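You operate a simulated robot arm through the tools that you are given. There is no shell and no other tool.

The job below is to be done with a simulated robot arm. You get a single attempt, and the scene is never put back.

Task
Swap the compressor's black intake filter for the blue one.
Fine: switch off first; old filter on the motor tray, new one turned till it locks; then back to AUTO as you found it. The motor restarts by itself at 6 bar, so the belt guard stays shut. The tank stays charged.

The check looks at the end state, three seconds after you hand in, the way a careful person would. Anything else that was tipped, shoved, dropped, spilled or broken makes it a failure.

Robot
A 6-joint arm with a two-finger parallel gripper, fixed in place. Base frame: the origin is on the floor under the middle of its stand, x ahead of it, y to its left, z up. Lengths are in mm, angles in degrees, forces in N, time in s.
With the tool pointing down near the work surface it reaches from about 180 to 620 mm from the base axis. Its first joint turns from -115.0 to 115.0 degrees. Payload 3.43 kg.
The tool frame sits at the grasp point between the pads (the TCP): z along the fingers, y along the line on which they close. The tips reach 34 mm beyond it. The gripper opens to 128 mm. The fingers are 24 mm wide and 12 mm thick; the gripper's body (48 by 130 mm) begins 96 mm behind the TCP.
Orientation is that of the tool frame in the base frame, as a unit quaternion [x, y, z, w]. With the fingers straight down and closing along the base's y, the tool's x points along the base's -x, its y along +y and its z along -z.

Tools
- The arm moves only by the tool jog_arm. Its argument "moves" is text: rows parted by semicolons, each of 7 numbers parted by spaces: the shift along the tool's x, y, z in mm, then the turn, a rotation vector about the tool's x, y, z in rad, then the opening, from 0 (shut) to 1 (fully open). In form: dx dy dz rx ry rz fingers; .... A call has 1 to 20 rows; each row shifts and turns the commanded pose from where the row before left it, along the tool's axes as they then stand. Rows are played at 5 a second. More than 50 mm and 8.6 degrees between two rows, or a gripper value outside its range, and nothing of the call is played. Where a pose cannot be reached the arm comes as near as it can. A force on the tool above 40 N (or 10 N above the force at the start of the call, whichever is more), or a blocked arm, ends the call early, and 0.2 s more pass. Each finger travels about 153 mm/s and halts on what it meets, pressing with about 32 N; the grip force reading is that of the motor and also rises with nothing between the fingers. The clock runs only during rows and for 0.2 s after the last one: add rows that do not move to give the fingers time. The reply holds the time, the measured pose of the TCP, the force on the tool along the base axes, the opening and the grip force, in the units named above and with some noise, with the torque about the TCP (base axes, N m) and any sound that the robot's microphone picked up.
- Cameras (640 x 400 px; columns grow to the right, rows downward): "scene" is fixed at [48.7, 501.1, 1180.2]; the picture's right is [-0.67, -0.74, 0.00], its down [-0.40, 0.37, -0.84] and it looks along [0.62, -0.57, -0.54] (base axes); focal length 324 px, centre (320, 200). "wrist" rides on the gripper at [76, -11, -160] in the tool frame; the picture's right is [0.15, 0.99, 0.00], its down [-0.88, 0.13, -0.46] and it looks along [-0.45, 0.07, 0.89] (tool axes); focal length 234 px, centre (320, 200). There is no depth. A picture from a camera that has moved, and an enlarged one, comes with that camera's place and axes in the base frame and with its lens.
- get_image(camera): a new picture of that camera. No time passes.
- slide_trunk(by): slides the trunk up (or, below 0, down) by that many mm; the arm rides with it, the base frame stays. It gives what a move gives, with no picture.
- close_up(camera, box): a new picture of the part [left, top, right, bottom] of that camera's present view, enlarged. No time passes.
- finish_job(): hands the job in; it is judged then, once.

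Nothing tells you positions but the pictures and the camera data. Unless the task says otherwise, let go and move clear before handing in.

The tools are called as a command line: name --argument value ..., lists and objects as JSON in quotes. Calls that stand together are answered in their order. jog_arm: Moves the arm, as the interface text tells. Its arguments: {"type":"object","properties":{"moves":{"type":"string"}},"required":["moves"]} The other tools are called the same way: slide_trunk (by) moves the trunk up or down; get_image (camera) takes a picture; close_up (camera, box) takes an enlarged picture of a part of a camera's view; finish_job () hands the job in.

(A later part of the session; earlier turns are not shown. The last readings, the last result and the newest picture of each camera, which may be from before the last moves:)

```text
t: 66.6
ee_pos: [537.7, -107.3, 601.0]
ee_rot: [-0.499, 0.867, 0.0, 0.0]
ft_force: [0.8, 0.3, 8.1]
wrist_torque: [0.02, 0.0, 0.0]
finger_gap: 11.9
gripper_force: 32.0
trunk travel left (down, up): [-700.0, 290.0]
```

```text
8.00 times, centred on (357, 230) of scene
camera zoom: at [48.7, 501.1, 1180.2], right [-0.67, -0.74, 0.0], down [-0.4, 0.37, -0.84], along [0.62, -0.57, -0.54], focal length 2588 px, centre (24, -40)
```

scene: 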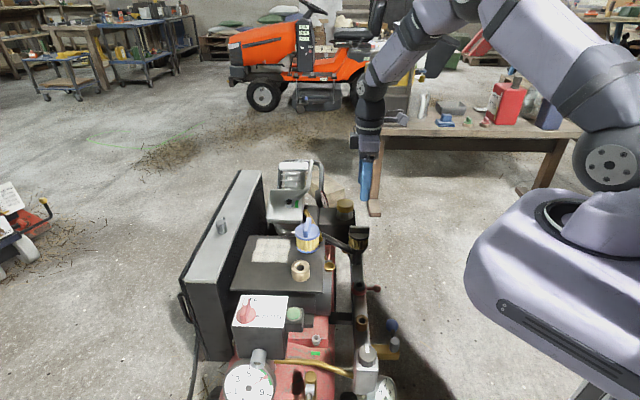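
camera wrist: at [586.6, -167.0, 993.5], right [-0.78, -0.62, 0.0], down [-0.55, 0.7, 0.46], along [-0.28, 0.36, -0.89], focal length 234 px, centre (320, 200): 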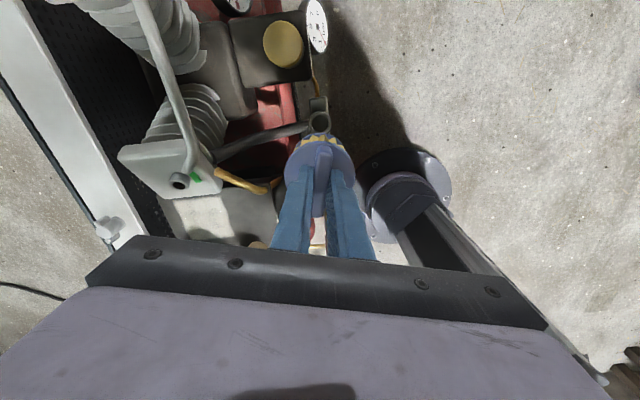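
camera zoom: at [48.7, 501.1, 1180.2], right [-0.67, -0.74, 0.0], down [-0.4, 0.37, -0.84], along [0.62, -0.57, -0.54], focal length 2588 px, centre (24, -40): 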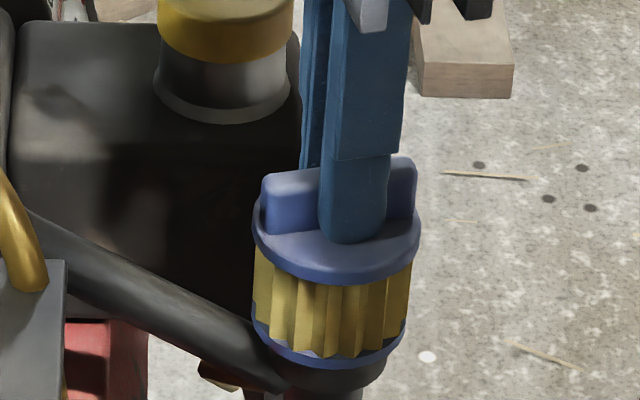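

15° remain to the old filter's locked angle. I'll take smaller steps and feel for the stop.

jog_arm --moves "0 0 0 0 0 0.0873 0.03; 0 0 0 0 0 0.0873 0.03; 0 0 0 0 0 0 0.03"

jog_arm --moves "0 0 0 0 0 0.0436 0.03; 0 0 0 0 0 0.0436 0.03; 0 0 0 0 0 0 0.03"

jog_arm --moves "0 0 0 0 0 0.0436 0.03; 0 0 0 0 0 0.0436 0.03; 0 0 0 0 0 0 0.03"

close_up --camera "wrist" --box '[260, 110, 380, 210]'

close_up --camera "scene" --box '[325, 205, 389, 255]'

```text
t: 67.4
ee_pos: [537.4, -105.7, 601.2]
ee_rot: [-0.421, 0.907, 0.0, -0.001]
ft_force: [-0.9, 1.5, 6.0]
wrist_torque: [0.06, 0.0, 0.0]
finger_gap: 12.1
gripper_force: 32.1
trunk travel left (down, up): [-700.0, 290.0]
```

```text
t: 68.2
ee_pos: [538.8, -108.4, 600.1]
ee_rot: [-0.382, 0.924, -0.001, 0.0]
ft_force: [-1.0, 1.3, 4.4]
wrist_torque: [0.03, 0.06, -0.01]
finger_gap: 12.1
gripper_force: 32.1
trunk travel left (down, up): [-700.0, 290.0]
```

```text
t: 69.0
ee_pos: [538.0, -106.8, 600.7]
ee_rot: [-0.341, 0.94, 0.0, 0.0]
ft_force: [0.1, 4.2, 3.8]
wrist_torque: [0.3, -0.05, 0.06]
finger_gap: 12.3
gripper_force: 32.0
trunk travel left (down, up): [-700.0, 290.0]
```

```text
4.00 times, centred on (320, 160) of wrist
camera zoom: at [487.5, -164.0, 761.1], right [-0.75, 0.67, 0.0], down [0.59, 0.66, 0.46], along [0.3, 0.34, -0.89], focal length 937 px, centre (320, 360)
```

zoom: 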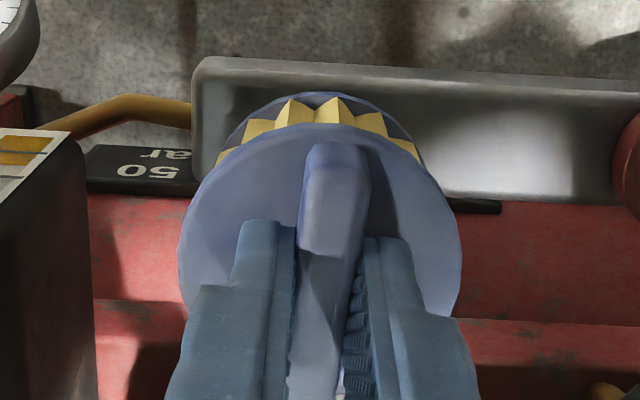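

```text
8.00 times, centred on (357, 230) of scene
camera zoom: at [48.7, 501.1, 1180.2], right [-0.67, -0.74, 0.0], down [-0.4, 0.37, -0.84], along [0.62, -0.57, -0.54], focal length 2588 px, centre (24, -40)
```

zoom: 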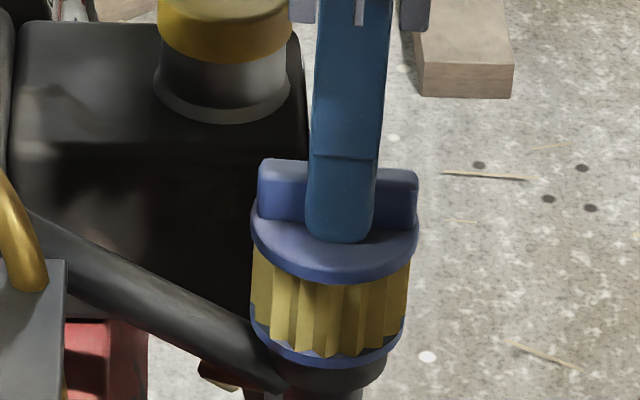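

The bar is now 5° past the old filter's angle, with a slight torque building. I'll go a little further to find the actual stop.

jog_arm --moves "0 0 0 0 0 0.0436 0.03; 0 0 0 0 0 0.0436 0.03; 0 0 0 0 0 0 0.03"

close_up --camera "wrist" --box '[260, 110, 380, 210]'

close_up --camera "scene" --box '[325, 205, 389, 255]'

```text
t: 69.8
ee_pos: [536.9, -107.1, 600.5]
ee_rot: [-0.3, 0.954, 0.0, -0.001]
ft_force: [-1.2, 6.0, 3.6]
wrist_torque: [0.4, 0.03, 0.04]
finger_gap: 12.3
gripper_force: 31.6
trunk travel left (down, up): [-700.0, 290.0]
```

```text
4.00 times, centred on (320, 160) of wrist
camera zoom: at [482.5, -159.7, 761.2], right [-0.69, 0.73, 0.0], down [0.65, 0.61, 0.46], along [0.33, 0.31, -0.89], focal length 937 px, centre (320, 360)
```

zoom: 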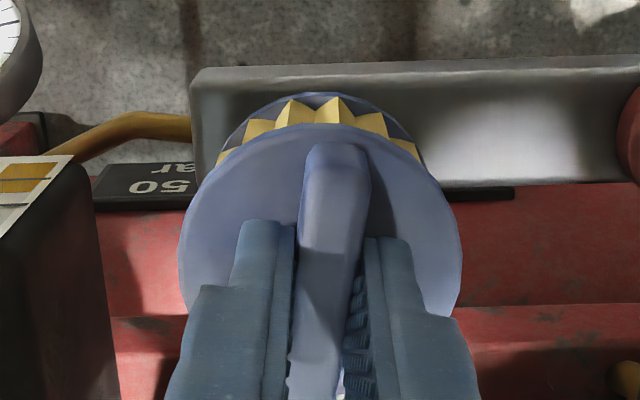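

```text
8.00 times, centred on (357, 230) of scene
camera zoom: at [48.7, 501.1, 1180.2], right [-0.67, -0.74, 0.0], down [-0.4, 0.37, -0.84], along [0.62, -0.57, -0.54], focal length 2588 px, centre (24, -40)
```

zoom: 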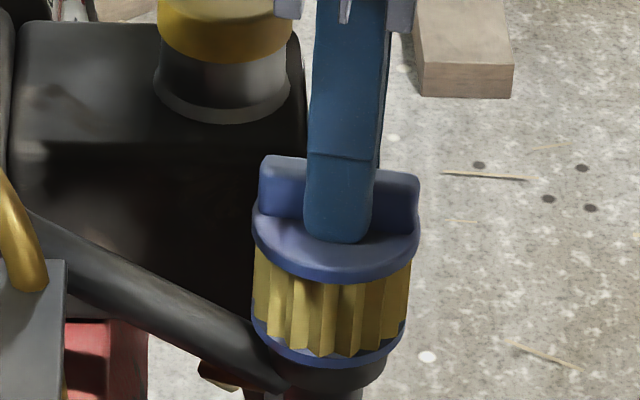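

There's still no hard stop at 35° yaw. I'll test whether it is engaged with a very small upward pull.

jog_arm --moves "0 0 -1 0 0 0 0.03; 0 0 -1 0 0 0 0.03; 0 0 0 0 0 0 0.03"

close_up --camera "scene" --box '[325, 205, 389, 255]'

```text
t: 70.6
ee_pos: [537.4, -108.0, 602.7]
ee_rot: [-0.3, 0.954, 0.001, -0.001]
ft_force: [-2.9, 2.2, -2.2]
wrist_torque: [0.11, 0.32, -0.02]
finger_gap: 12.0
gripper_force: 31.6
trunk travel left (down, up): [-700.0, 290.0]
```

```text
8.00 times, centred on (357, 230) of scene
camera zoom: at [48.7, 501.1, 1180.2], right [-0.67, -0.74, 0.0], down [-0.4, 0.37, -0.84], along [0.62, -0.57, -0.54], focal length 2588 px, centre (24, -40)
```

zoom: 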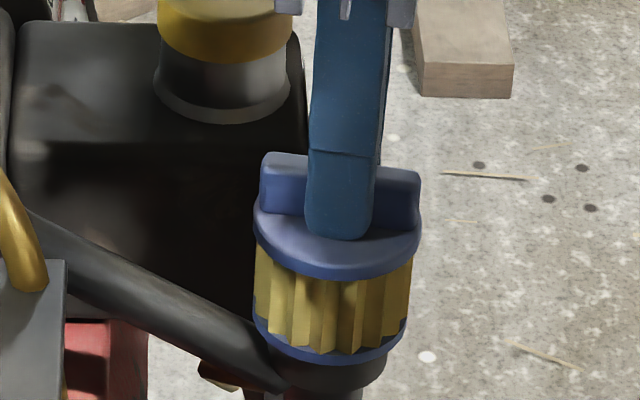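

That pull was ambiguous: only 2 N for 2 mm. One more millimetre will tell whether it is held or free.

jog_arm --moves "0 0 -1 0 0 0 0.03; 0 0 0 0 0 0 0.03; 0 0 0 0 0 0 0.03"

close_up --camera "scene" --box '[325, 205, 389, 255]'

```text
t: 71.4
ee_pos: [537.5, -107.5, 603.0]
ee_rot: [-0.3, 0.954, 0.0, 0.0]
ft_force: [-3.7, 3.4, -2.1]
wrist_torque: [0.28, 0.32, -0.02]
finger_gap: 12.1
gripper_force: 32.2
trunk travel left (down, up): [-700.0, 290.0]
```

```text
8.00 times, centred on (357, 230) of scene
camera zoom: at [48.7, 501.1, 1180.2], right [-0.67, -0.74, 0.0], down [-0.4, 0.37, -0.84], along [0.62, -0.57, -0.54], focal length 2588 px, centre (24, -40)
```

zoom: 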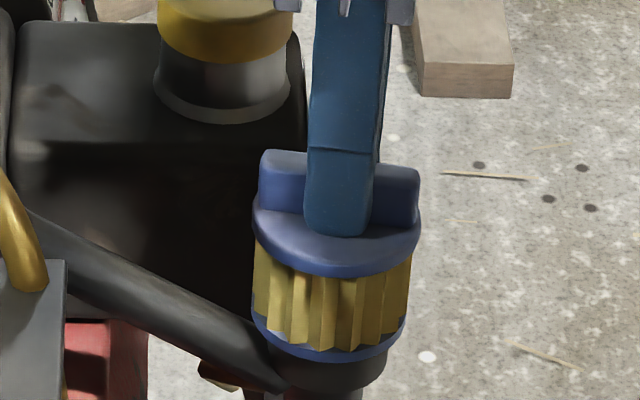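

It lifts freely, so it is not locked yet. I'll seat it again with a bit more downward force, re-centre by about 1 mm for the small handle offset, and continue clockwise.

jog_arm --moves "0 0 1.5 0 0 0 0.03; 0 0 1.5 0 0 0 0.03; 0 0 0 0 0 0 0.03"

jog_arm --moves "0 0 0.5 0 0 0 0.03; 0 0 0.5 0 0 0 0.03; 0 0 0 0 0 0 0.03"

close_up --camera "scene" --box '[325, 205, 389, 255]'

```text
t: 72.2
ee_pos: [537.2, -108.1, 601.8]
ee_rot: [-0.3, 0.954, 0.0, 0.0]
ft_force: [-4.9, 4.8, 2.9]
wrist_torque: [0.44, 0.37, -0.02]
finger_gap: 12.1
gripper_force: 32.3
trunk travel left (down, up): [-700.0, 290.0]
```

```text
t: 73.0
ee_pos: [537.9, -108.2, 601.5]
ee_rot: [-0.299, 0.954, -0.001, 0.001]
ft_force: [-7.3, 6.7, 12.0]
wrist_torque: [0.36, 0.47, -0.01]
finger_gap: 12.1
gripper_force: 32.0
trunk travel left (down, up): [-700.0, 290.0]
```

```text
8.00 times, centred on (357, 230) of scene
camera zoom: at [48.7, 501.1, 1180.2], right [-0.67, -0.74, 0.0], down [-0.4, 0.37, -0.84], along [0.62, -0.57, -0.54], focal length 2588 px, centre (24, -40)
```

zoom: 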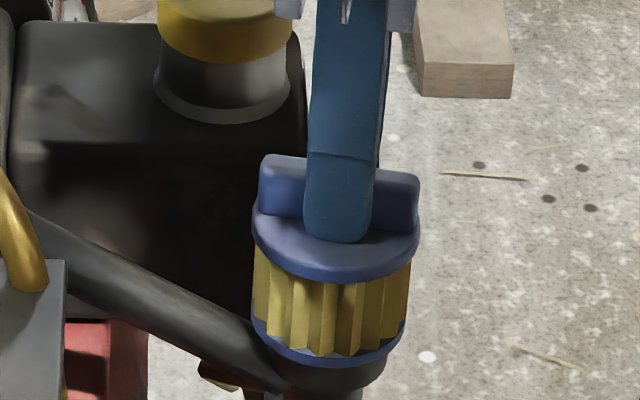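

Seated with 12 N. The side force tells me to shift about 1 mm across the bar. I'll do that and continue turning clockwise in small steps.

jog_arm --moves "0.2 1 0 0 0 0 0.03; 0 0 0 0 0 0.0873 0.03; 0 0 0 0 0 0 0.03"

jog_arm --moves "0 0 0 0 0 0.0873 0.03; 0 0 0 0 0 0.0873 0.03; 0 0 0 0 0 0 0.03"

close_up --camera "wrist" --box '[260, 110, 380, 210]'

close_up --camera "scene" --box '[325, 205, 389, 255]'

```text
t: 73.8
ee_pos: [538.2, -105.6, 601.4]
ee_rot: [-0.257, 0.966, -0.002, 0.002]
ft_force: [-2.0, 6.3, 13.1]
wrist_torque: [0.29, 0.2, 0.11]
finger_gap: 11.9
gripper_force: 32.2
trunk travel left (down, up): [-700.0, 290.0]
```

```text
t: 74.6
ee_pos: [537.0, -106.2, 601.8]
ee_rot: [-0.172, 0.985, 0.0, 0.002]
ft_force: [1.9, 4.5, 14.5]
wrist_torque: [0.22, 0.07, 0.07]
finger_gap: 12.1
gripper_force: 32.0
trunk travel left (down, up): [-700.0, 290.0]
```

```text
4.00 times, centred on (320, 160) of wrist
camera zoom: at [470.0, -142.9, 760.9], right [-0.47, 0.88, 0.0], down [0.78, 0.42, 0.46], along [0.41, 0.21, -0.89], focal length 937 px, centre (320, 360)
```

zoom: 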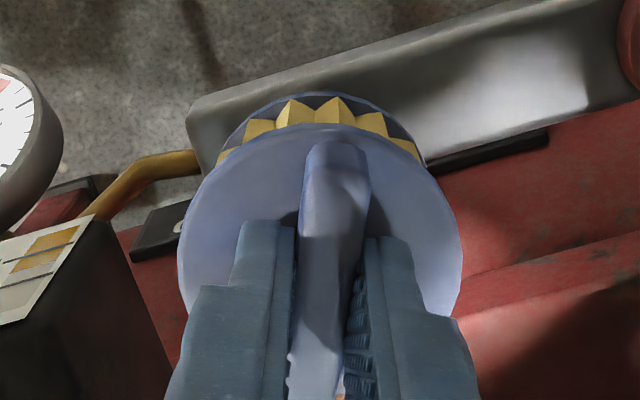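

```text
8.00 times, centred on (357, 230) of scene
camera zoom: at [48.7, 501.1, 1180.2], right [-0.67, -0.74, 0.0], down [-0.4, 0.37, -0.84], along [0.62, -0.57, -0.54], focal length 2588 px, centre (24, -40)
```

zoom: 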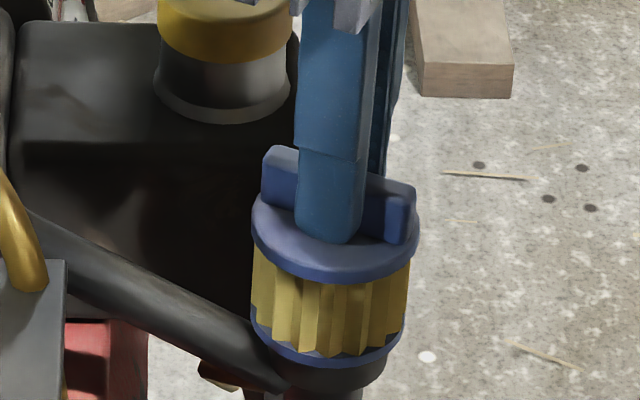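

Still no stop 100° on, with no real torque. Rather than guess, I'll lift the filter out again and take a proper look at the socket and the filter's underside.

jog_arm --moves "0 0 -3 0 0 0 0.03; 0 0 -5 0 0 0 0.03; 0 0 -10 0 0 0 0.03; 0 0 -20 0 0 0 0.03; 0 0 -30 0 0 0 0.03; 0 0 0 0 0 0 0.03"

get_image --camera "wrist"

close_up --camera "scene" --box '[325, 185, 389, 255]'

```text
t: 76.0
ee_pos: [537.1, -106.5, 666.5]
ee_rot: [-0.173, 0.985, 0.0, 0.001]
ft_force: [-0.4, -0.3, 0.0]
wrist_torque: [-0.01, -0.02, -0.01]
finger_gap: 11.8
gripper_force: 32.2
trunk travel left (down, up): [-700.0, 290.0]
```

```text
taken
camera wrist: at [470.3, -142.8, 827.9], right [-0.47, 0.88, 0.0], down [0.78, 0.42, 0.46], along [0.4, 0.22, -0.89], focal length 234 px, centre (320, 200)
```

wrist: 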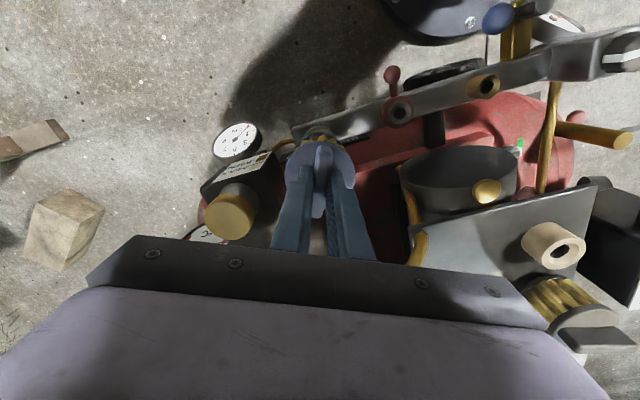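

```text
5.71 times, centred on (357, 220) of scene
camera zoom: at [48.7, 501.1, 1180.2], right [-0.67, -0.74, 0.0], down [-0.4, 0.37, -0.84], along [0.62, -0.57, -0.54], focal length 1849 px, centre (109, 86)
```

zoom: 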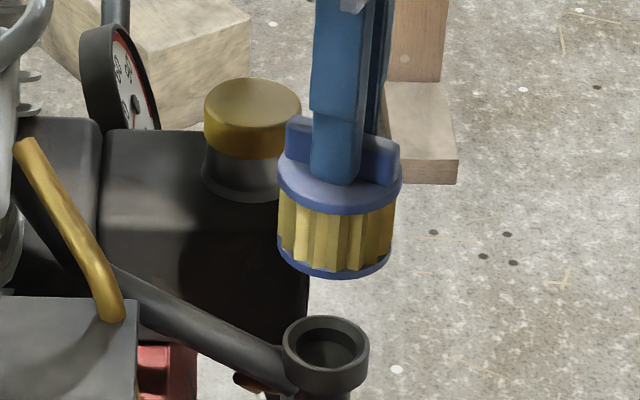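

The filter is out again. I'll move it aside from the socket so the wrist camera can look down into it.

jog_arm --moves "0 0 -24 0 0 0 0.03; -30 0 0 0 0 0 0.03; -25 0 0 0 0 0 0.03; 0 0 0 0 0 0 0.03"

get_image --camera "wrist"

close_up --camera "scene" --box '[341, 236, 373, 260]'

```text
t: 77.0
ee_pos: [589.0, -87.8, 691.3]
ee_rot: [-0.173, 0.985, 0.0, 0.0]
ft_force: [-0.3, -0.1, -1.6]
wrist_torque: [0.03, 0.01, 0.01]
finger_gap: 11.9
gripper_force: 31.8
trunk travel left (down, up): [-700.0, 290.0]
```

```text
taken
camera wrist: at [522.0, -123.5, 851.3], right [-0.47, 0.88, 0.0], down [0.78, 0.42, 0.46], along [0.4, 0.22, -0.89], focal length 234 px, centre (320, 200)
```

wrist: 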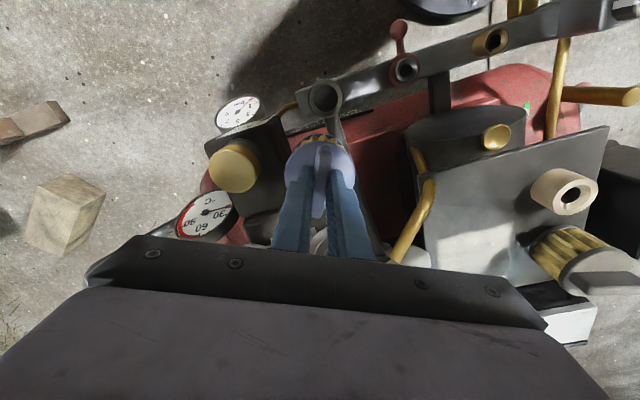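

```text
16.00 times, centred on (357, 248) of scene
camera zoom: at [48.7, 501.1, 1180.2], right [-0.67, -0.74, 0.0], down [-0.4, 0.37, -0.84], along [0.62, -0.57, -0.54], focal length 5177 px, centre (-272, -568)
```

zoom: 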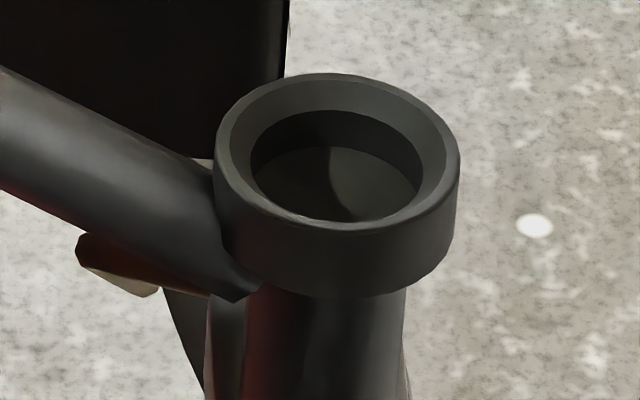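

close_up --camera "wrist" --box '[300, 75, 348, 120]'

close_up --camera "scene" --box '[260, 140, 420, 270]'

```text
8.89 times, centred on (324, 98) of wrist
camera zoom: at [522.0, -123.5, 851.3], right [-0.47, 0.88, 0.0], down [0.78, 0.42, 0.46], along [0.4, 0.22, -0.89], focal length 2082 px, centre (284, 1111)
```

zoom: 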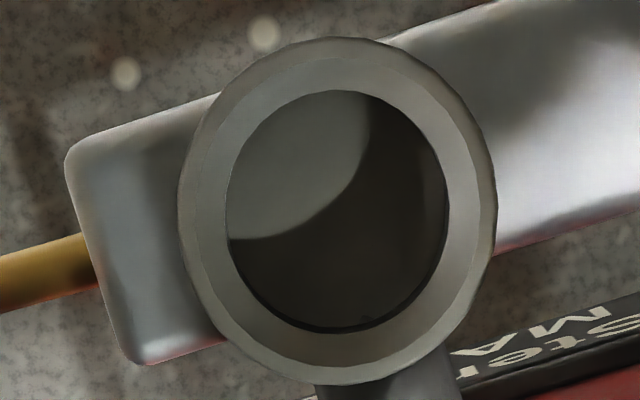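

```text
3.08 times, centred on (340, 205) of scene
camera zoom: at [48.7, 501.1, 1180.2], right [-0.67, -0.74, 0.0], down [-0.4, 0.37, -0.84], along [0.62, -0.57, -0.54], focal length 996 px, centre (258, 185)
```

zoom: 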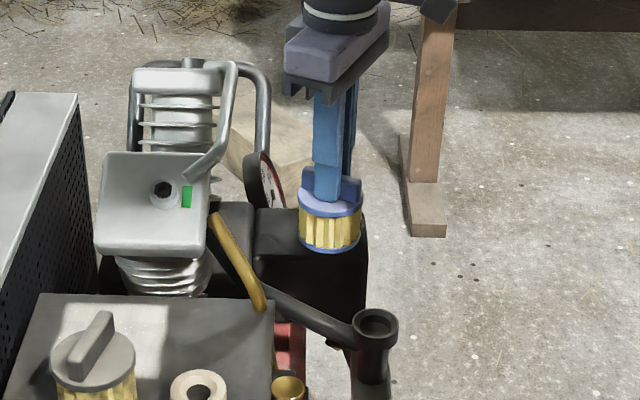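

The socket is a plain round bore with a chamfer, with no slots, so the lock must depend on how far the filter is turned once seated; I had turned only about 85° before lifting. I'll re-enter at 135° yaw for a full, uninterrupted clockwise turn.

jog_arm --moves "0 0 0 0 0 -0.1338 0.03; 0 0 0 0 0 -0.1338 0.03; 0 0 0 0 0 -0.1338 0.03; 0 0 0 0 0 -0.1338 0.03; 0 0 0 0 0 -0.1338 0.03; 0 0 0 0 0 -0.1338 0.03; 0 0 0 0 0 -0.1338 0.03; 0 0 0 0 0 -0.1338 0.03; 0 0 0 0 0 -0.1338 0.03; 0 0 0 0 0 -0.1338 0.03; 0 0 0 0 0 -0.1338 0.03; 0 0 0 0 0 -0.1338 0.03; 0 0 0 0 0 -0.1338 0.03; 0 0 0 0 0 -0.1338 0.03; 0 0 0 0 0 -0.1338 0.03; -11.05 25 0 0 0 0 0.03; -11.05 25 0 0 0 0 0.03; 0 0 0 0 0 0 0.03; 0 0 0 0 0 0 0.03"

close_up --camera "scene" --box '[325, 185, 389, 255]'

close_up --camera "wrist" --box '[260, 90, 380, 210]'

```text
t: 81.0
ee_pos: [538.6, -107.4, 691.5]
ee_rot: [0.924, -0.383, 0.0, 0.0]
ft_force: [0.3, -0.2, -0.7]
wrist_torque: [0.03, 0.01, -0.01]
finger_gap: 11.9
gripper_force: 31.7
trunk travel left (down, up): [-700.0, 290.0]
```

```text
5.71 times, centred on (357, 220) of scene
camera zoom: at [48.7, 501.1, 1180.2], right [-0.67, -0.74, 0.0], down [-0.4, 0.37, -0.84], along [0.62, -0.57, -0.54], focal length 1849 px, centre (109, 86)
```

zoom: 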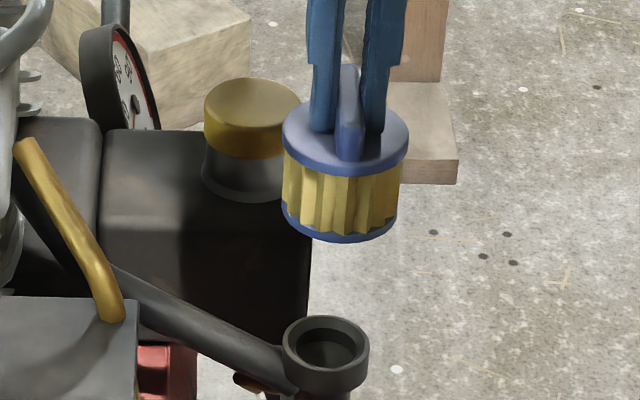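

```text
3.33 times, centred on (320, 150) of wrist
camera zoom: at [600.2, -153.6, 851.3], right [-0.6, -0.8, 0.0], down [-0.71, 0.53, 0.46], along [-0.37, 0.27, -0.89], focal length 781 px, centre (320, 367)
```

zoom: 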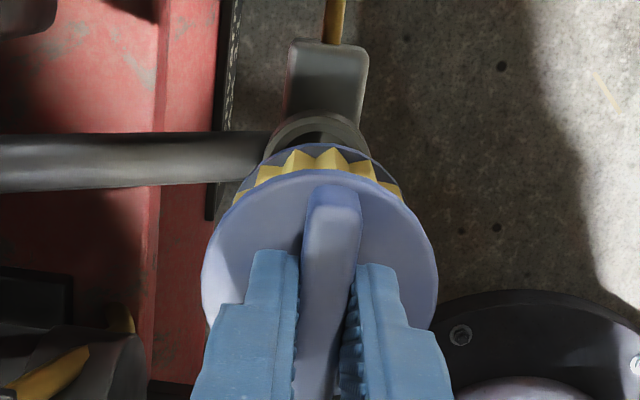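

The filter is over the socket again with the bar at 135°. I descend to the seat.

jog_arm --moves "0 0 25 0 0 0 0.03; 0 0 25 0 0 0 0.03; 0 0 18 0 0 0 0.03; 0 0 8 0 0 0 0.03; 0 0 5 0 0 0 0.03; 0 0 4 0 0 0 0.03; 0 0 0 0 0 0 0.03"

jog_arm --moves "0 0 2 0 0 0 0.03; 0 0 1 0 0 0 0.03; 0 0 0 0 0 0 0.03"

jog_arm --moves "0 0 1 0 0 0 0.03; 0 0 1 0 0 0 0.03; 0 0 0 0 0 0 0.03"

```text
t: 82.6
ee_pos: [538.2, -108.9, 607.0]
ee_rot: [0.924, -0.384, 0.001, 0.0]
ft_force: [-0.3, -0.3, -0.9]
wrist_torque: [0.0, 0.0, 0.0]
finger_gap: 12.1
gripper_force: 31.9
trunk travel left (down, up): [-700.0, 290.0]
```

```text
t: 83.4
ee_pos: [538.0, -106.8, 604.0]
ee_rot: [0.923, -0.384, 0.0, 0.0]
ft_force: [-0.1, 0.9, -0.8]
wrist_torque: [0.02, -0.02, 0.01]
finger_gap: 12.0
gripper_force: 32.6
trunk travel left (down, up): [-700.0, 290.0]
```

```text
t: 84.2
ee_pos: [537.8, -107.4, 601.0]
ee_rot: [0.923, -0.384, 0.0, 0.0]
ft_force: [-0.4, -0.3, -0.1]
wrist_torque: [0.02, 0.02, 0.03]
finger_gap: 12.2
gripper_force: 32.0
trunk travel left (down, up): [-700.0, 290.0]
```

jog_arm --moves "0 0 1 0 0 0 0.03; 0 0 0.5 0 0 0 0.03; 0 0 0 0 0 0 0.03"

jog_arm --moves "0 0 0.5 0 0 0 0.03; 0 0 0.5 0 0 0 0.03; 0 0 0 0 0 0 0.03"

```text
t: 85.0
ee_pos: [537.7, -108.1, 601.0]
ee_rot: [0.924, -0.383, 0.001, -0.001]
ft_force: [-1.3, -0.1, 9.8]
wrist_torque: [0.17, 0.28, 0.05]
finger_gap: 12.1
gripper_force: 31.7
trunk travel left (down, up): [-700.0, 290.0]
```

```text
t: 85.8
ee_pos: [538.0, -107.1, 601.2]
ee_rot: [0.924, -0.383, 0.002, 0.0]
ft_force: [-0.7, 0.6, 19.6]
wrist_torque: [0.24, 0.43, 0.0]
finger_gap: 12.2
gripper_force: 32.6
trunk travel left (down, up): [-700.0, 290.0]
```

Seated with about 20 N downward. Now I turn clockwise steadily, watching torque and sound.

jog_arm --moves "0 0 0 0 0 0.1309 0.03; 0 0 0 0 0 0.1309 0.03; 0 0 0 0 0 0 0.03"

jog_arm --moves "0 0 0 0 0 0.1309 0.03; 0 0 0 0 0 0.1309 0.03; 0 0 0 0 0 0 0.03"

jog_arm --moves "0 0 0 0 0 0.1309 0.03; 0 0 0 0 0 0.1309 0.03; 0 0 0 0 0 0 0.03"

jog_arm --moves "0 0 0 0 0 0.1309 0.03; 0 0 0 0 0 0.1309 0.03; 0 0 0 0 0 0 0.03"

```text
t: 86.6
ee_pos: [537.8, -108.2, 601.0]
ee_rot: [0.865, -0.502, 0.002, 0.0]
ft_force: [-1.1, -2.5, 24.4]
wrist_torque: [-0.02, 0.24, 0.09]
finger_gap: 12.2
gripper_force: 32.4
trunk travel left (down, up): [-700.0, 290.0]
```

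```text
t: 87.4
ee_pos: [537.4, -106.8, 600.0]
ee_rot: [0.792, -0.61, 0.002, -0.001]
ft_force: [-0.3, -2.4, 23.1]
wrist_torque: [-0.16, 0.15, 0.08]
finger_gap: 12.0
gripper_force: 31.7
trunk travel left (down, up): [-700.0, 290.0]
```

```text
t: 88.2
ee_pos: [537.6, -107.0, 601.9]
ee_rot: [-0.706, 0.708, -0.001, 0.002]
ft_force: [1.8, 1.4, 24.2]
wrist_torque: [0.06, 0.07, 0.08]
finger_gap: 12.3
gripper_force: 31.5
trunk travel left (down, up): [-700.0, 290.0]
```

```text
t: 89.0
ee_pos: [538.3, -107.4, 600.2]
ee_rot: [-0.607, 0.795, -0.002, 0.002]
ft_force: [1.4, 3.7, 24.2]
wrist_torque: [0.07, 0.12, 0.05]
finger_gap: 12.2
gripper_force: 32.1
trunk travel left (down, up): [-700.0, 290.0]
```

60° turned so far, with only friction. I continue.

jog_arm --moves "0 0 0 0 0 0.1309 0.03; 0 0 0 0 0 0.1309 0.03; 0 0 0 0 0 0 0.03"

jog_arm --moves "0 0 0 0 0 0.0873 0.03; 0 0 0 0 0 0.0873 0.03; 0 0 0 0 0 0 0.03"

jog_arm --moves "0 0 0 0 0 0.0873 0.03; 0 0 0 0 0 0.0873 0.03; 0 0 0 0 0 0 0.03"

close_up --camera "wrist" --box '[260, 110, 380, 210]'

close_up --camera "scene" --box '[325, 205, 389, 255]'

```text
t: 89.8
ee_pos: [538.4, -108.3, 600.6]
ee_rot: [-0.499, 0.867, -0.001, 0.001]
ft_force: [1.1, 3.1, 24.6]
wrist_torque: [0.01, 0.22, 0.11]
finger_gap: 11.9
gripper_force: 31.9
trunk travel left (down, up): [-700.0, 290.0]
```

```text
t: 90.6
ee_pos: [538.0, -108.3, 600.3]
ee_rot: [-0.421, 0.907, -0.002, 0.002]
ft_force: [0.2, 3.7, 26.5]
wrist_torque: [0.03, 0.27, 0.06]
finger_gap: 12.1
gripper_force: 32.2
trunk travel left (down, up): [-700.0, 290.0]
```

```text
t: 91.4
ee_pos: [536.4, -106.8, 600.1]
ee_rot: [-0.341, 0.94, -0.002, 0.001]
ft_force: [0.8, 4.3, 23.8]
wrist_torque: [0.1, 0.19, 0.17]
finger_gap: 12.2
gripper_force: 31.7
trunk travel left (down, up): [-700.0, 290.0]
```

```text
4.00 times, centred on (320, 160) of wrist
camera zoom: at [486.6, -164.1, 760.8], right [-0.75, 0.67, 0.0], down [0.59, 0.66, 0.46], along [0.31, 0.34, -0.89], focal length 937 px, centre (320, 360)
```

zoom: 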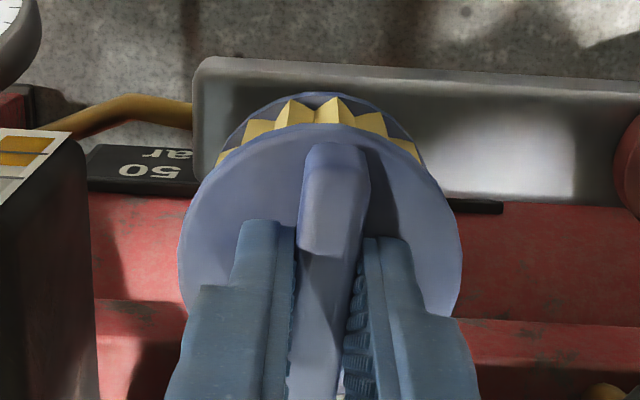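

```text
8.00 times, centred on (357, 230) of scene
camera zoom: at [48.7, 501.1, 1180.2], right [-0.67, -0.74, 0.0], down [-0.4, 0.37, -0.84], along [0.62, -0.57, -0.54], focal length 2588 px, centre (24, -40)
```

zoom: 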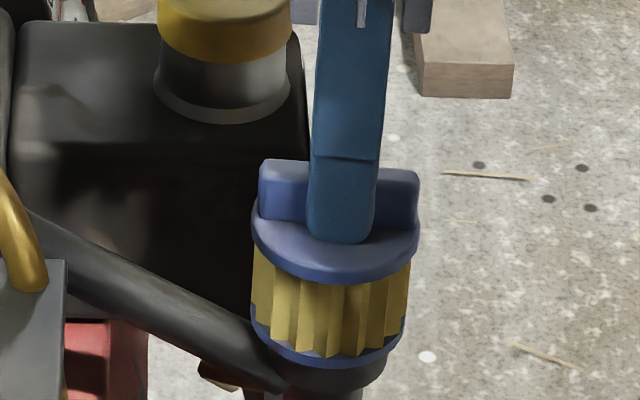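

95° turned, with slightly more torque (0.17). I continue past the earlier point.

jog_arm --moves "0 0 0 0 0 0.0873 0.03; 0 0 0 0 0 0.0873 0.03; 0 0 0 0 0 0 0.03"

jog_arm --moves "0 0 0 0 0 0.1309 0.03; 0 0 0 0 0 0.1309 0.03; 0 0 0 0 0 0 0.03"

jog_arm --moves "0 0 0 0 0 0.1309 0.03; 0 0 0 0 0 0.1309 0.03; 0 0 0 0 0 0 0.03"

close_up --camera "wrist" --box '[260, 110, 380, 210]'

close_up --camera "scene" --box '[325, 205, 389, 255]'

```text
t: 92.2
ee_pos: [538.7, -108.1, 602.0]
ee_rot: [-0.257, 0.966, 0.0, 0.001]
ft_force: [-0.3, 5.0, 26.2]
wrist_torque: [0.17, 0.23, 0.1]
finger_gap: 12.2
gripper_force: 31.7
trunk travel left (down, up): [-700.0, 290.0]
```

```text
t: 93.0
ee_pos: [537.2, -107.3, 600.8]
ee_rot: [-0.129, 0.992, 0.0, 0.001]
ft_force: [-0.4, 7.1, 24.2]
wrist_torque: [0.25, 0.18, 0.15]
finger_gap: 12.1
gripper_force: 31.8
trunk travel left (down, up): [-700.0, 290.0]
```

```text
t: 93.8
ee_pos: [536.7, -107.4, 600.8]
ee_rot: [0.003, 1.0, -0.001, 0.002]
ft_force: [-0.7, 9.9, 26.2]
wrist_torque: [0.48, 0.2, 0.1]
finger_gap: 12.2
gripper_force: 31.8
trunk travel left (down, up): [-700.0, 290.0]
```

```text
4.00 times, centred on (320, 160) of wrist
camera zoom: at [461.4, -117.6, 760.8], right [-0.14, 0.99, 0.0], down [0.88, 0.13, 0.46], along [0.45, 0.06, -0.89], focal length 937 px, centre (320, 360)
```

zoom: 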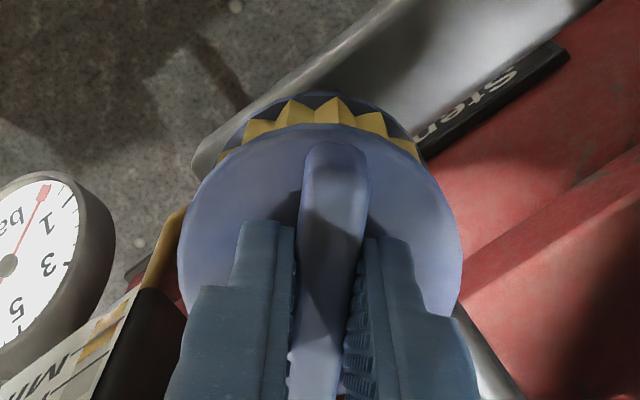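

```text
8.00 times, centred on (357, 230) of scene
camera zoom: at [48.7, 501.1, 1180.2], right [-0.67, -0.74, 0.0], down [-0.4, 0.37, -0.84], along [0.62, -0.57, -0.54], focal length 2588 px, centre (24, -40)
```

zoom: 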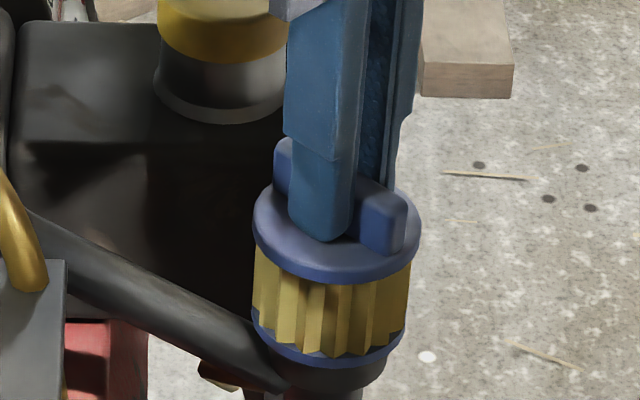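

135° turned and still free, with only a sideways push from a small offset. I'll correct the offset and keep turning clockwise in case the lock lies further round.

jog_arm --moves "0 0.5 0 0 0 0 0.03; 0 0.5 0 0 0 0.1309 0.03; 0 0 0 0 0 0.1309 0.03; 0 0 0 0 0 0 0.03"

jog_arm --moves "0 0 0 0 0 0.1309 0.03; 0 0 0 0 0 0.1309 0.03; 0 0 0 0 0 0 0.03"

jog_arm --moves "0 0 0 0 0 0.1309 0.03; 0 0 0 0 0 0.1309 0.03; 0 0 0 0 0 0 0.03"

close_up --camera "scene" --box '[325, 205, 389, 255]'

```text
t: 94.8
ee_pos: [536.5, -105.6, 600.3]
ee_rot: [0.133, 0.991, -0.001, 0.003]
ft_force: [-2.3, 6.8, 26.4]
wrist_torque: [0.31, 0.4, 0.15]
finger_gap: 12.0
gripper_force: 31.8
trunk travel left (down, up): [-700.0, 290.0]
```

```text
t: 95.6
ee_pos: [537.5, -106.4, 600.7]
ee_rot: [0.261, 0.965, 0.0, 0.002]
ft_force: [-0.9, 8.2, 25.9]
wrist_torque: [0.35, 0.37, 0.14]
finger_gap: 12.1
gripper_force: 32.2
trunk travel left (down, up): [-700.0, 290.0]
```

```text
t: 96.4
ee_pos: [538.4, -105.4, 600.6]
ee_rot: [0.384, 0.923, 0.0, 0.002]
ft_force: [-1.1, 11.0, 25.8]
wrist_torque: [0.53, 0.17, 0.11]
finger_gap: 12.2
gripper_force: 32.1
trunk travel left (down, up): [-700.0, 290.0]
```

```text
8.00 times, centred on (357, 230) of scene
camera zoom: at [48.7, 501.1, 1180.2], right [-0.67, -0.74, 0.0], down [-0.4, 0.37, -0.84], along [0.62, -0.57, -0.54], focal length 2588 px, centre (24, -40)
```

zoom: 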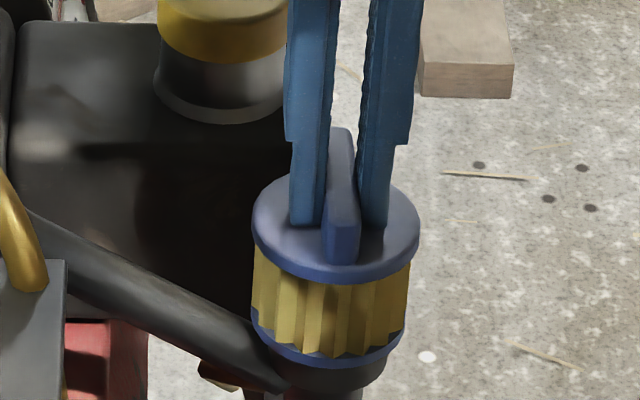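

180° turned without a lock. I'll shift to relieve the side force and continue through to the equivalent of the old locked angle from the other side.

jog_arm --moves "0.6 0.8 0 0 0 0 0.03; 0 0 0 0 0 0.1309 0.03; 0 0 0 0 0 0.1309 0.03; 0 0 0 0 0 0 0.03"

jog_arm --moves "0 0 0 0 0 0.1309 0.03; 0 0 0 0 0 0.1309 0.03; 0 0 0 0 0 0 0.03"

jog_arm --moves "0 0 0 0 0 0.1309 0.03; 0 0 0 0 0 0.1309 0.03; 0 0 0 0 0 0 0.03"

jog_arm --moves "0 0 0 0 0 0.1309 0.03; 0 0 0 0 0 0.1309 0.03; 0 0 0 0 0 0 0.03"

close_up --camera "scene" --box '[325, 205, 389, 255]'

```text
t: 97.4
ee_pos: [538.3, -105.7, 601.4]
ee_rot: [0.502, 0.865, 0.0, 0.002]
ft_force: [1.3, 4.4, 21.8]
wrist_torque: [0.06, 0.05, 0.17]
finger_gap: 12.1
gripper_force: 32.3
trunk travel left (down, up): [-700.0, 290.0]
```

```text
t: 98.2
ee_pos: [537.6, -105.8, 600.5]
ee_rot: [0.61, 0.792, 0.0, 0.002]
ft_force: [1.1, 3.6, 23.0]
wrist_torque: [-0.03, 0.05, 0.09]
finger_gap: 12.1
gripper_force: 32.4
trunk travel left (down, up): [-700.0, 290.0]
```

```text
t: 99.0
ee_pos: [537.5, -106.6, 600.5]
ee_rot: [0.708, 0.706, 0.0, 0.002]
ft_force: [2.9, 0.3, 21.6]
wrist_torque: [-0.25, 0.05, 0.09]
finger_gap: 12.2
gripper_force: 31.8
trunk travel left (down, up): [-700.0, 290.0]
```

```text
t: 99.8
ee_pos: [538.2, -105.3, 600.7]
ee_rot: [0.794, 0.608, 0.002, 0.001]
ft_force: [2.3, -2.1, 21.8]
wrist_torque: [-0.44, 0.12, 0.09]
finger_gap: 11.9
gripper_force: 32.0
trunk travel left (down, up): [-700.0, 290.0]
```

```text
8.00 times, centred on (357, 230) of scene
camera zoom: at [48.7, 501.1, 1180.2], right [-0.67, -0.74, 0.0], down [-0.4, 0.37, -0.84], along [0.62, -0.57, -0.54], focal length 2588 px, centre (24, -40)
```

zoom: 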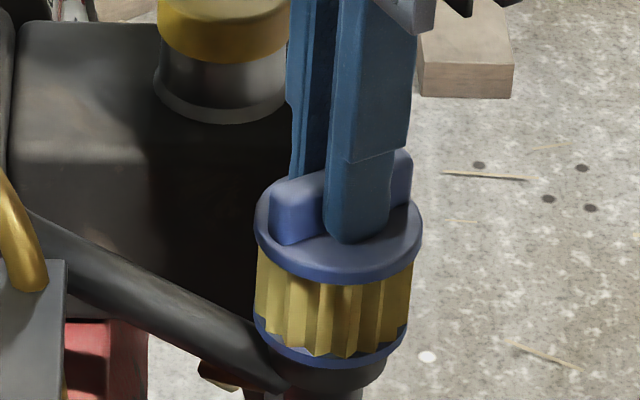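

240° turned and still free. I'll go on past the bar-parallel position to the end of my wrist's range.

jog_arm --moves "0 0 0 0 0 0.1309 0.03; 0 0 0 0 0 0.1309 0.03; 0 0 0 0 0 0 0.03"

jog_arm --moves "0 0 0 0 0 0.0873 0.03; 0 0 0 0 0 0.0873 0.03; 0 0 0 0 0 0 0.03"

jog_arm --moves "0 0 0 0 0 0.0873 0.03; 0 0 0 0 0 0.0873 0.03; 0 0 0 0 0 0 0.03"

close_up --camera "scene" --box '[325, 205, 389, 255]'

close_up --camera "wrist" --box '[260, 110, 380, 210]'

```text
t: 100.6
ee_pos: [538.6, -107.2, 601.2]
ee_rot: [0.867, 0.498, 0.002, 0.001]
ft_force: [0.8, -6.7, 21.7]
wrist_torque: [-0.61, 0.3, 0.14]
finger_gap: 12.1
gripper_force: 31.7
trunk travel left (down, up): [-700.0, 290.0]
```

```text
t: 101.4
ee_pos: [537.4, -105.5, 600.7]
ee_rot: [0.907, 0.421, 0.001, 0.001]
ft_force: [-0.1, -4.7, 23.8]
wrist_torque: [-0.41, 0.32, 0.05]
finger_gap: 12.1
gripper_force: 32.1
trunk travel left (down, up): [-700.0, 290.0]
```

```text
t: 102.2
ee_pos: [537.8, -105.1, 600.9]
ee_rot: [0.94, 0.34, 0.001, 0.0]
ft_force: [-0.9, -3.8, 23.5]
wrist_torque: [-0.28, 0.3, 0.08]
finger_gap: 11.7
gripper_force: 32.0
trunk travel left (down, up): [-700.0, 290.0]
```

```text
8.00 times, centred on (357, 230) of scene
camera zoom: at [48.7, 501.1, 1180.2], right [-0.67, -0.74, 0.0], down [-0.4, 0.37, -0.84], along [0.62, -0.57, -0.54], focal length 2588 px, centre (24, -40)
```

zoom: 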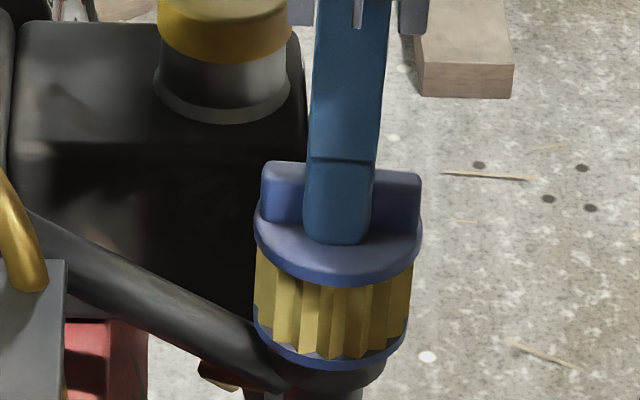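

```text
4.00 times, centred on (320, 160) of wrist
camera zoom: at [588.9, -48.3, 761.1], right [0.75, -0.67, 0.0], down [-0.59, -0.66, 0.45], along [-0.3, -0.34, -0.89], focal length 937 px, centre (320, 360)
```

zoom: 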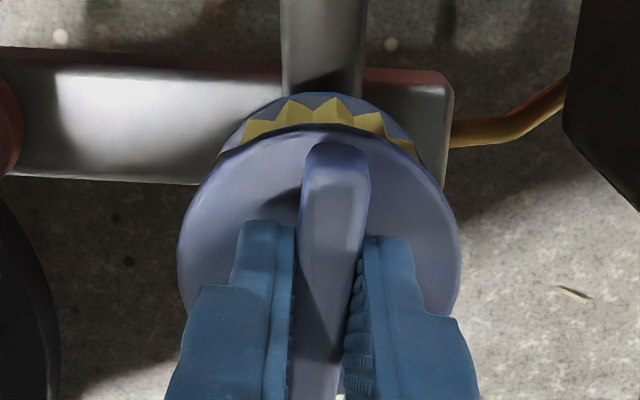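

275° turned with no hard stop. I'll test whether it is held now with a gentle pull.

jog_arm --moves "0 0 -1.5 0 0 0 0.03; 0 0 -1.5 0 0 0 0.03; 0 0 0 0 0 0 0.03"

jog_arm --moves "0 0 -1 0 0 0 0.03; 0 0 -1 0 0 0 0.03; 0 0 0 0 0 0 0.03"

close_up --camera "scene" --box '[325, 205, 389, 255]'

```text
t: 103.0
ee_pos: [537.7, -105.6, 600.7]
ee_rot: [0.94, 0.341, -0.001, -0.001]
ft_force: [2.7, -3.9, 1.6]
wrist_torque: [-0.25, -0.23, 0.03]
finger_gap: 12.4
gripper_force: 32.3
trunk travel left (down, up): [-700.0, 290.0]
```

```text
t: 103.8
ee_pos: [538.5, -104.8, 603.5]
ee_rot: [0.94, 0.341, -0.003, -0.002]
ft_force: [0.1, 0.7, -10.2]
wrist_torque: [-0.01, -0.09, 0.01]
finger_gap: 12.1
gripper_force: 31.9
trunk travel left (down, up): [-700.0, 290.0]
```

```text
8.00 times, centred on (357, 230) of scene
camera zoom: at [48.7, 501.1, 1180.2], right [-0.67, -0.74, 0.0], down [-0.4, 0.37, -0.84], along [0.62, -0.57, -0.54], focal length 2588 px, centre (24, -40)
```

zoom: 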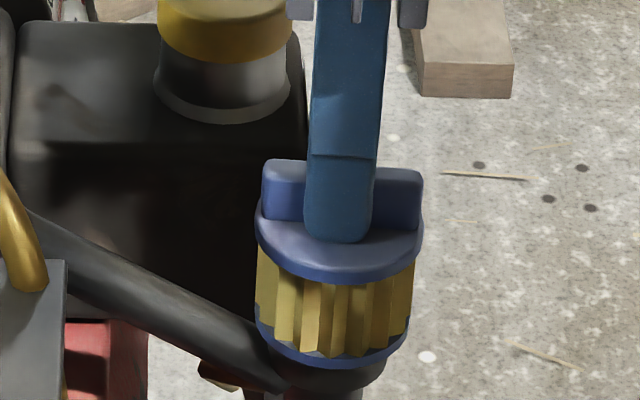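

Now it resists: −10 N on the pull. One more millimetre to confirm that it is held.

jog_arm --moves "0 0 -0.5 0 0 0 0.03; 0 0 -0.5 0 0 0 0.03; 0 0 0 0 0 0 0.03; 0 0 0 0 0 0 0.03"

close_up --camera "scene" --box '[325, 205, 389, 255]'

```text
t: 104.8
ee_pos: [538.6, -105.2, 604.3]
ee_rot: [0.94, 0.341, -0.001, -0.001]
ft_force: [0.3, 0.0, -18.1]
wrist_torque: [-0.01, 0.02, 0.02]
finger_gap: 12.0
gripper_force: 32.0
trunk travel left (down, up): [-700.0, 290.0]
```

```text
8.00 times, centred on (357, 230) of scene
camera zoom: at [48.7, 501.1, 1180.2], right [-0.67, -0.74, 0.0], down [-0.4, 0.37, -0.84], along [0.62, -0.57, -0.54], focal length 2588 px, centre (24, -40)
```

zoom: 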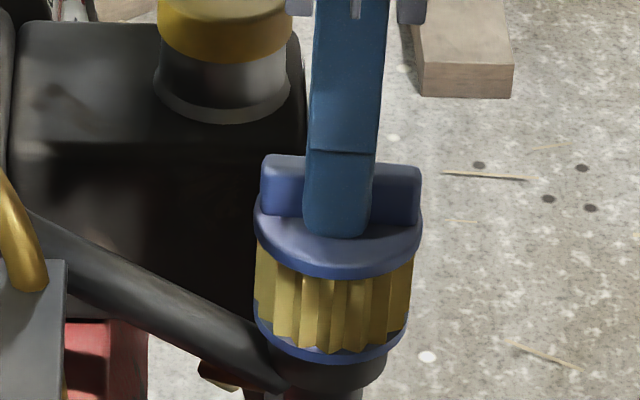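

It is being held: the force grows to −18 N as I pull. I'll press it back to the seat and then align exactly with the old filter's locked angle (bar parallel to the rail).

jog_arm --moves "0 0 1.5 0 0 0 0.03; 0 0 1.5 0 0 0 0.03; 0 0 0.5 0 0 0 0.03; 0 0 0 0 0 0 0.03"

close_up --camera "scene" --box '[325, 205, 389, 255]'

close_up --camera "scene" --box '[337, 225, 377, 260]'

```text
t: 105.8
ee_pos: [539.6, -107.1, 602.7]
ee_rot: [0.94, 0.342, 0.002, 0.001]
ft_force: [-0.2, 0.6, -0.7]
wrist_torque: [0.1, 0.12, 0.01]
finger_gap: 12.2
gripper_force: 32.1
trunk travel left (down, up): [-700.0, 290.0]
```

```text
8.00 times, centred on (357, 230) of scene
camera zoom: at [48.7, 501.1, 1180.2], right [-0.67, -0.74, 0.0], down [-0.4, 0.37, -0.84], along [0.62, -0.57, -0.54], focal length 2588 px, centre (24, -40)
```

zoom: 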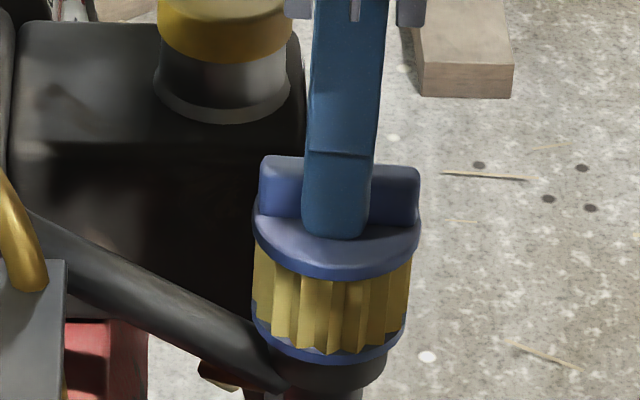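

```text
11.43 times, centred on (357, 242) of scene
camera zoom: at [48.7, 501.1, 1180.2], right [-0.67, -0.74, 0.0], down [-0.4, 0.37, -0.84], along [0.62, -0.57, -0.54], focal length 3698 px, centre (-103, -286)
```

zoom: 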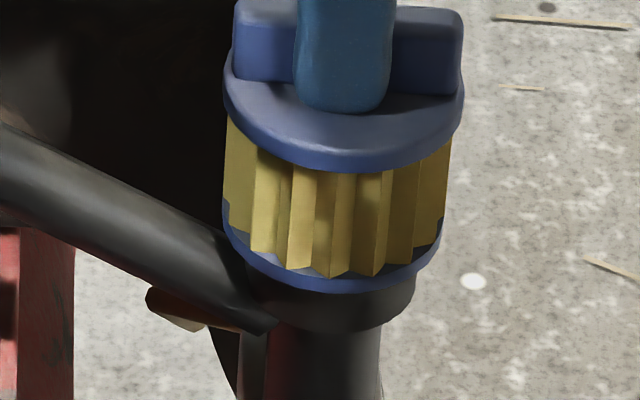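

The readings fit a filter trapped axially with about 1.5 mm of play, so it holds near the bar-parallel angle. I'll turn it to exactly that angle (−135° yaw) and repeat the pull test in small steps.

jog_arm --moves "0 0 0 0 0 -0.0436 0.03; 0 0 0 0 0 -0.0436 0.03; 0 0 1 0 0 0 0.03; 0 0 0 0 0 0 0.03"

jog_arm --moves "0 0 -1 0 0 0 0.03; 0 0 -1 0 0 0 0.03; 0 0 0 0 0 0 0.03"

jog_arm --moves "0 0 -1 0 0 0 0.03; 0 0 0 0 0 0 0.03; 0 0 0 0 0 0 0.03"

jog_arm --moves "0 0 -1 0 0 0 0.03; 0 0 0 0 0 0 0.03; 0 0 0 0 0 0 0.03"

close_up --camera "scene" --box '[337, 225, 377, 260]'

```text
t: 106.8
ee_pos: [539.5, -105.2, 600.9]
ee_rot: [0.924, 0.382, 0.0, 0.001]
ft_force: [0.7, 1.3, 1.6]
wrist_torque: [0.06, 0.01, 0.0]
finger_gap: 12.0
gripper_force: 32.1
trunk travel left (down, up): [-700.0, 290.0]
```

```text
t: 107.6
ee_pos: [536.9, -106.1, 600.5]
ee_rot: [0.924, 0.382, -0.001, -0.001]
ft_force: [2.9, -1.5, -8.4]
wrist_torque: [-0.03, -0.22, 0.0]
finger_gap: 12.4
gripper_force: 32.2
trunk travel left (down, up): [-700.0, 290.0]
```

```text
t: 108.4
ee_pos: [536.9, -104.8, 602.7]
ee_rot: [0.924, 0.382, -0.001, -0.001]
ft_force: [-1.1, 1.0, -6.9]
wrist_torque: [0.04, 0.05, 0.01]
finger_gap: 12.1
gripper_force: 31.8
trunk travel left (down, up): [-700.0, 290.0]
```

```text
t: 109.2
ee_pos: [538.6, -106.3, 604.3]
ee_rot: [0.924, 0.382, -0.002, 0.0]
ft_force: [1.0, 1.0, -16.8]
wrist_torque: [0.03, 0.0, 0.0]
finger_gap: 12.0
gripper_force: 31.9
trunk travel left (down, up): [-700.0, 290.0]
```

```text
11.43 times, centred on (357, 242) of scene
camera zoom: at [48.7, 501.1, 1180.2], right [-0.67, -0.74, 0.0], down [-0.4, 0.37, -0.84], along [0.62, -0.57, -0.54], focal length 3698 px, centre (-103, -286)
```

zoom: 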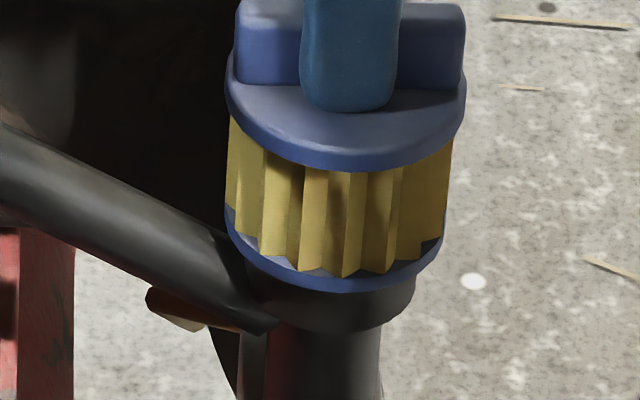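

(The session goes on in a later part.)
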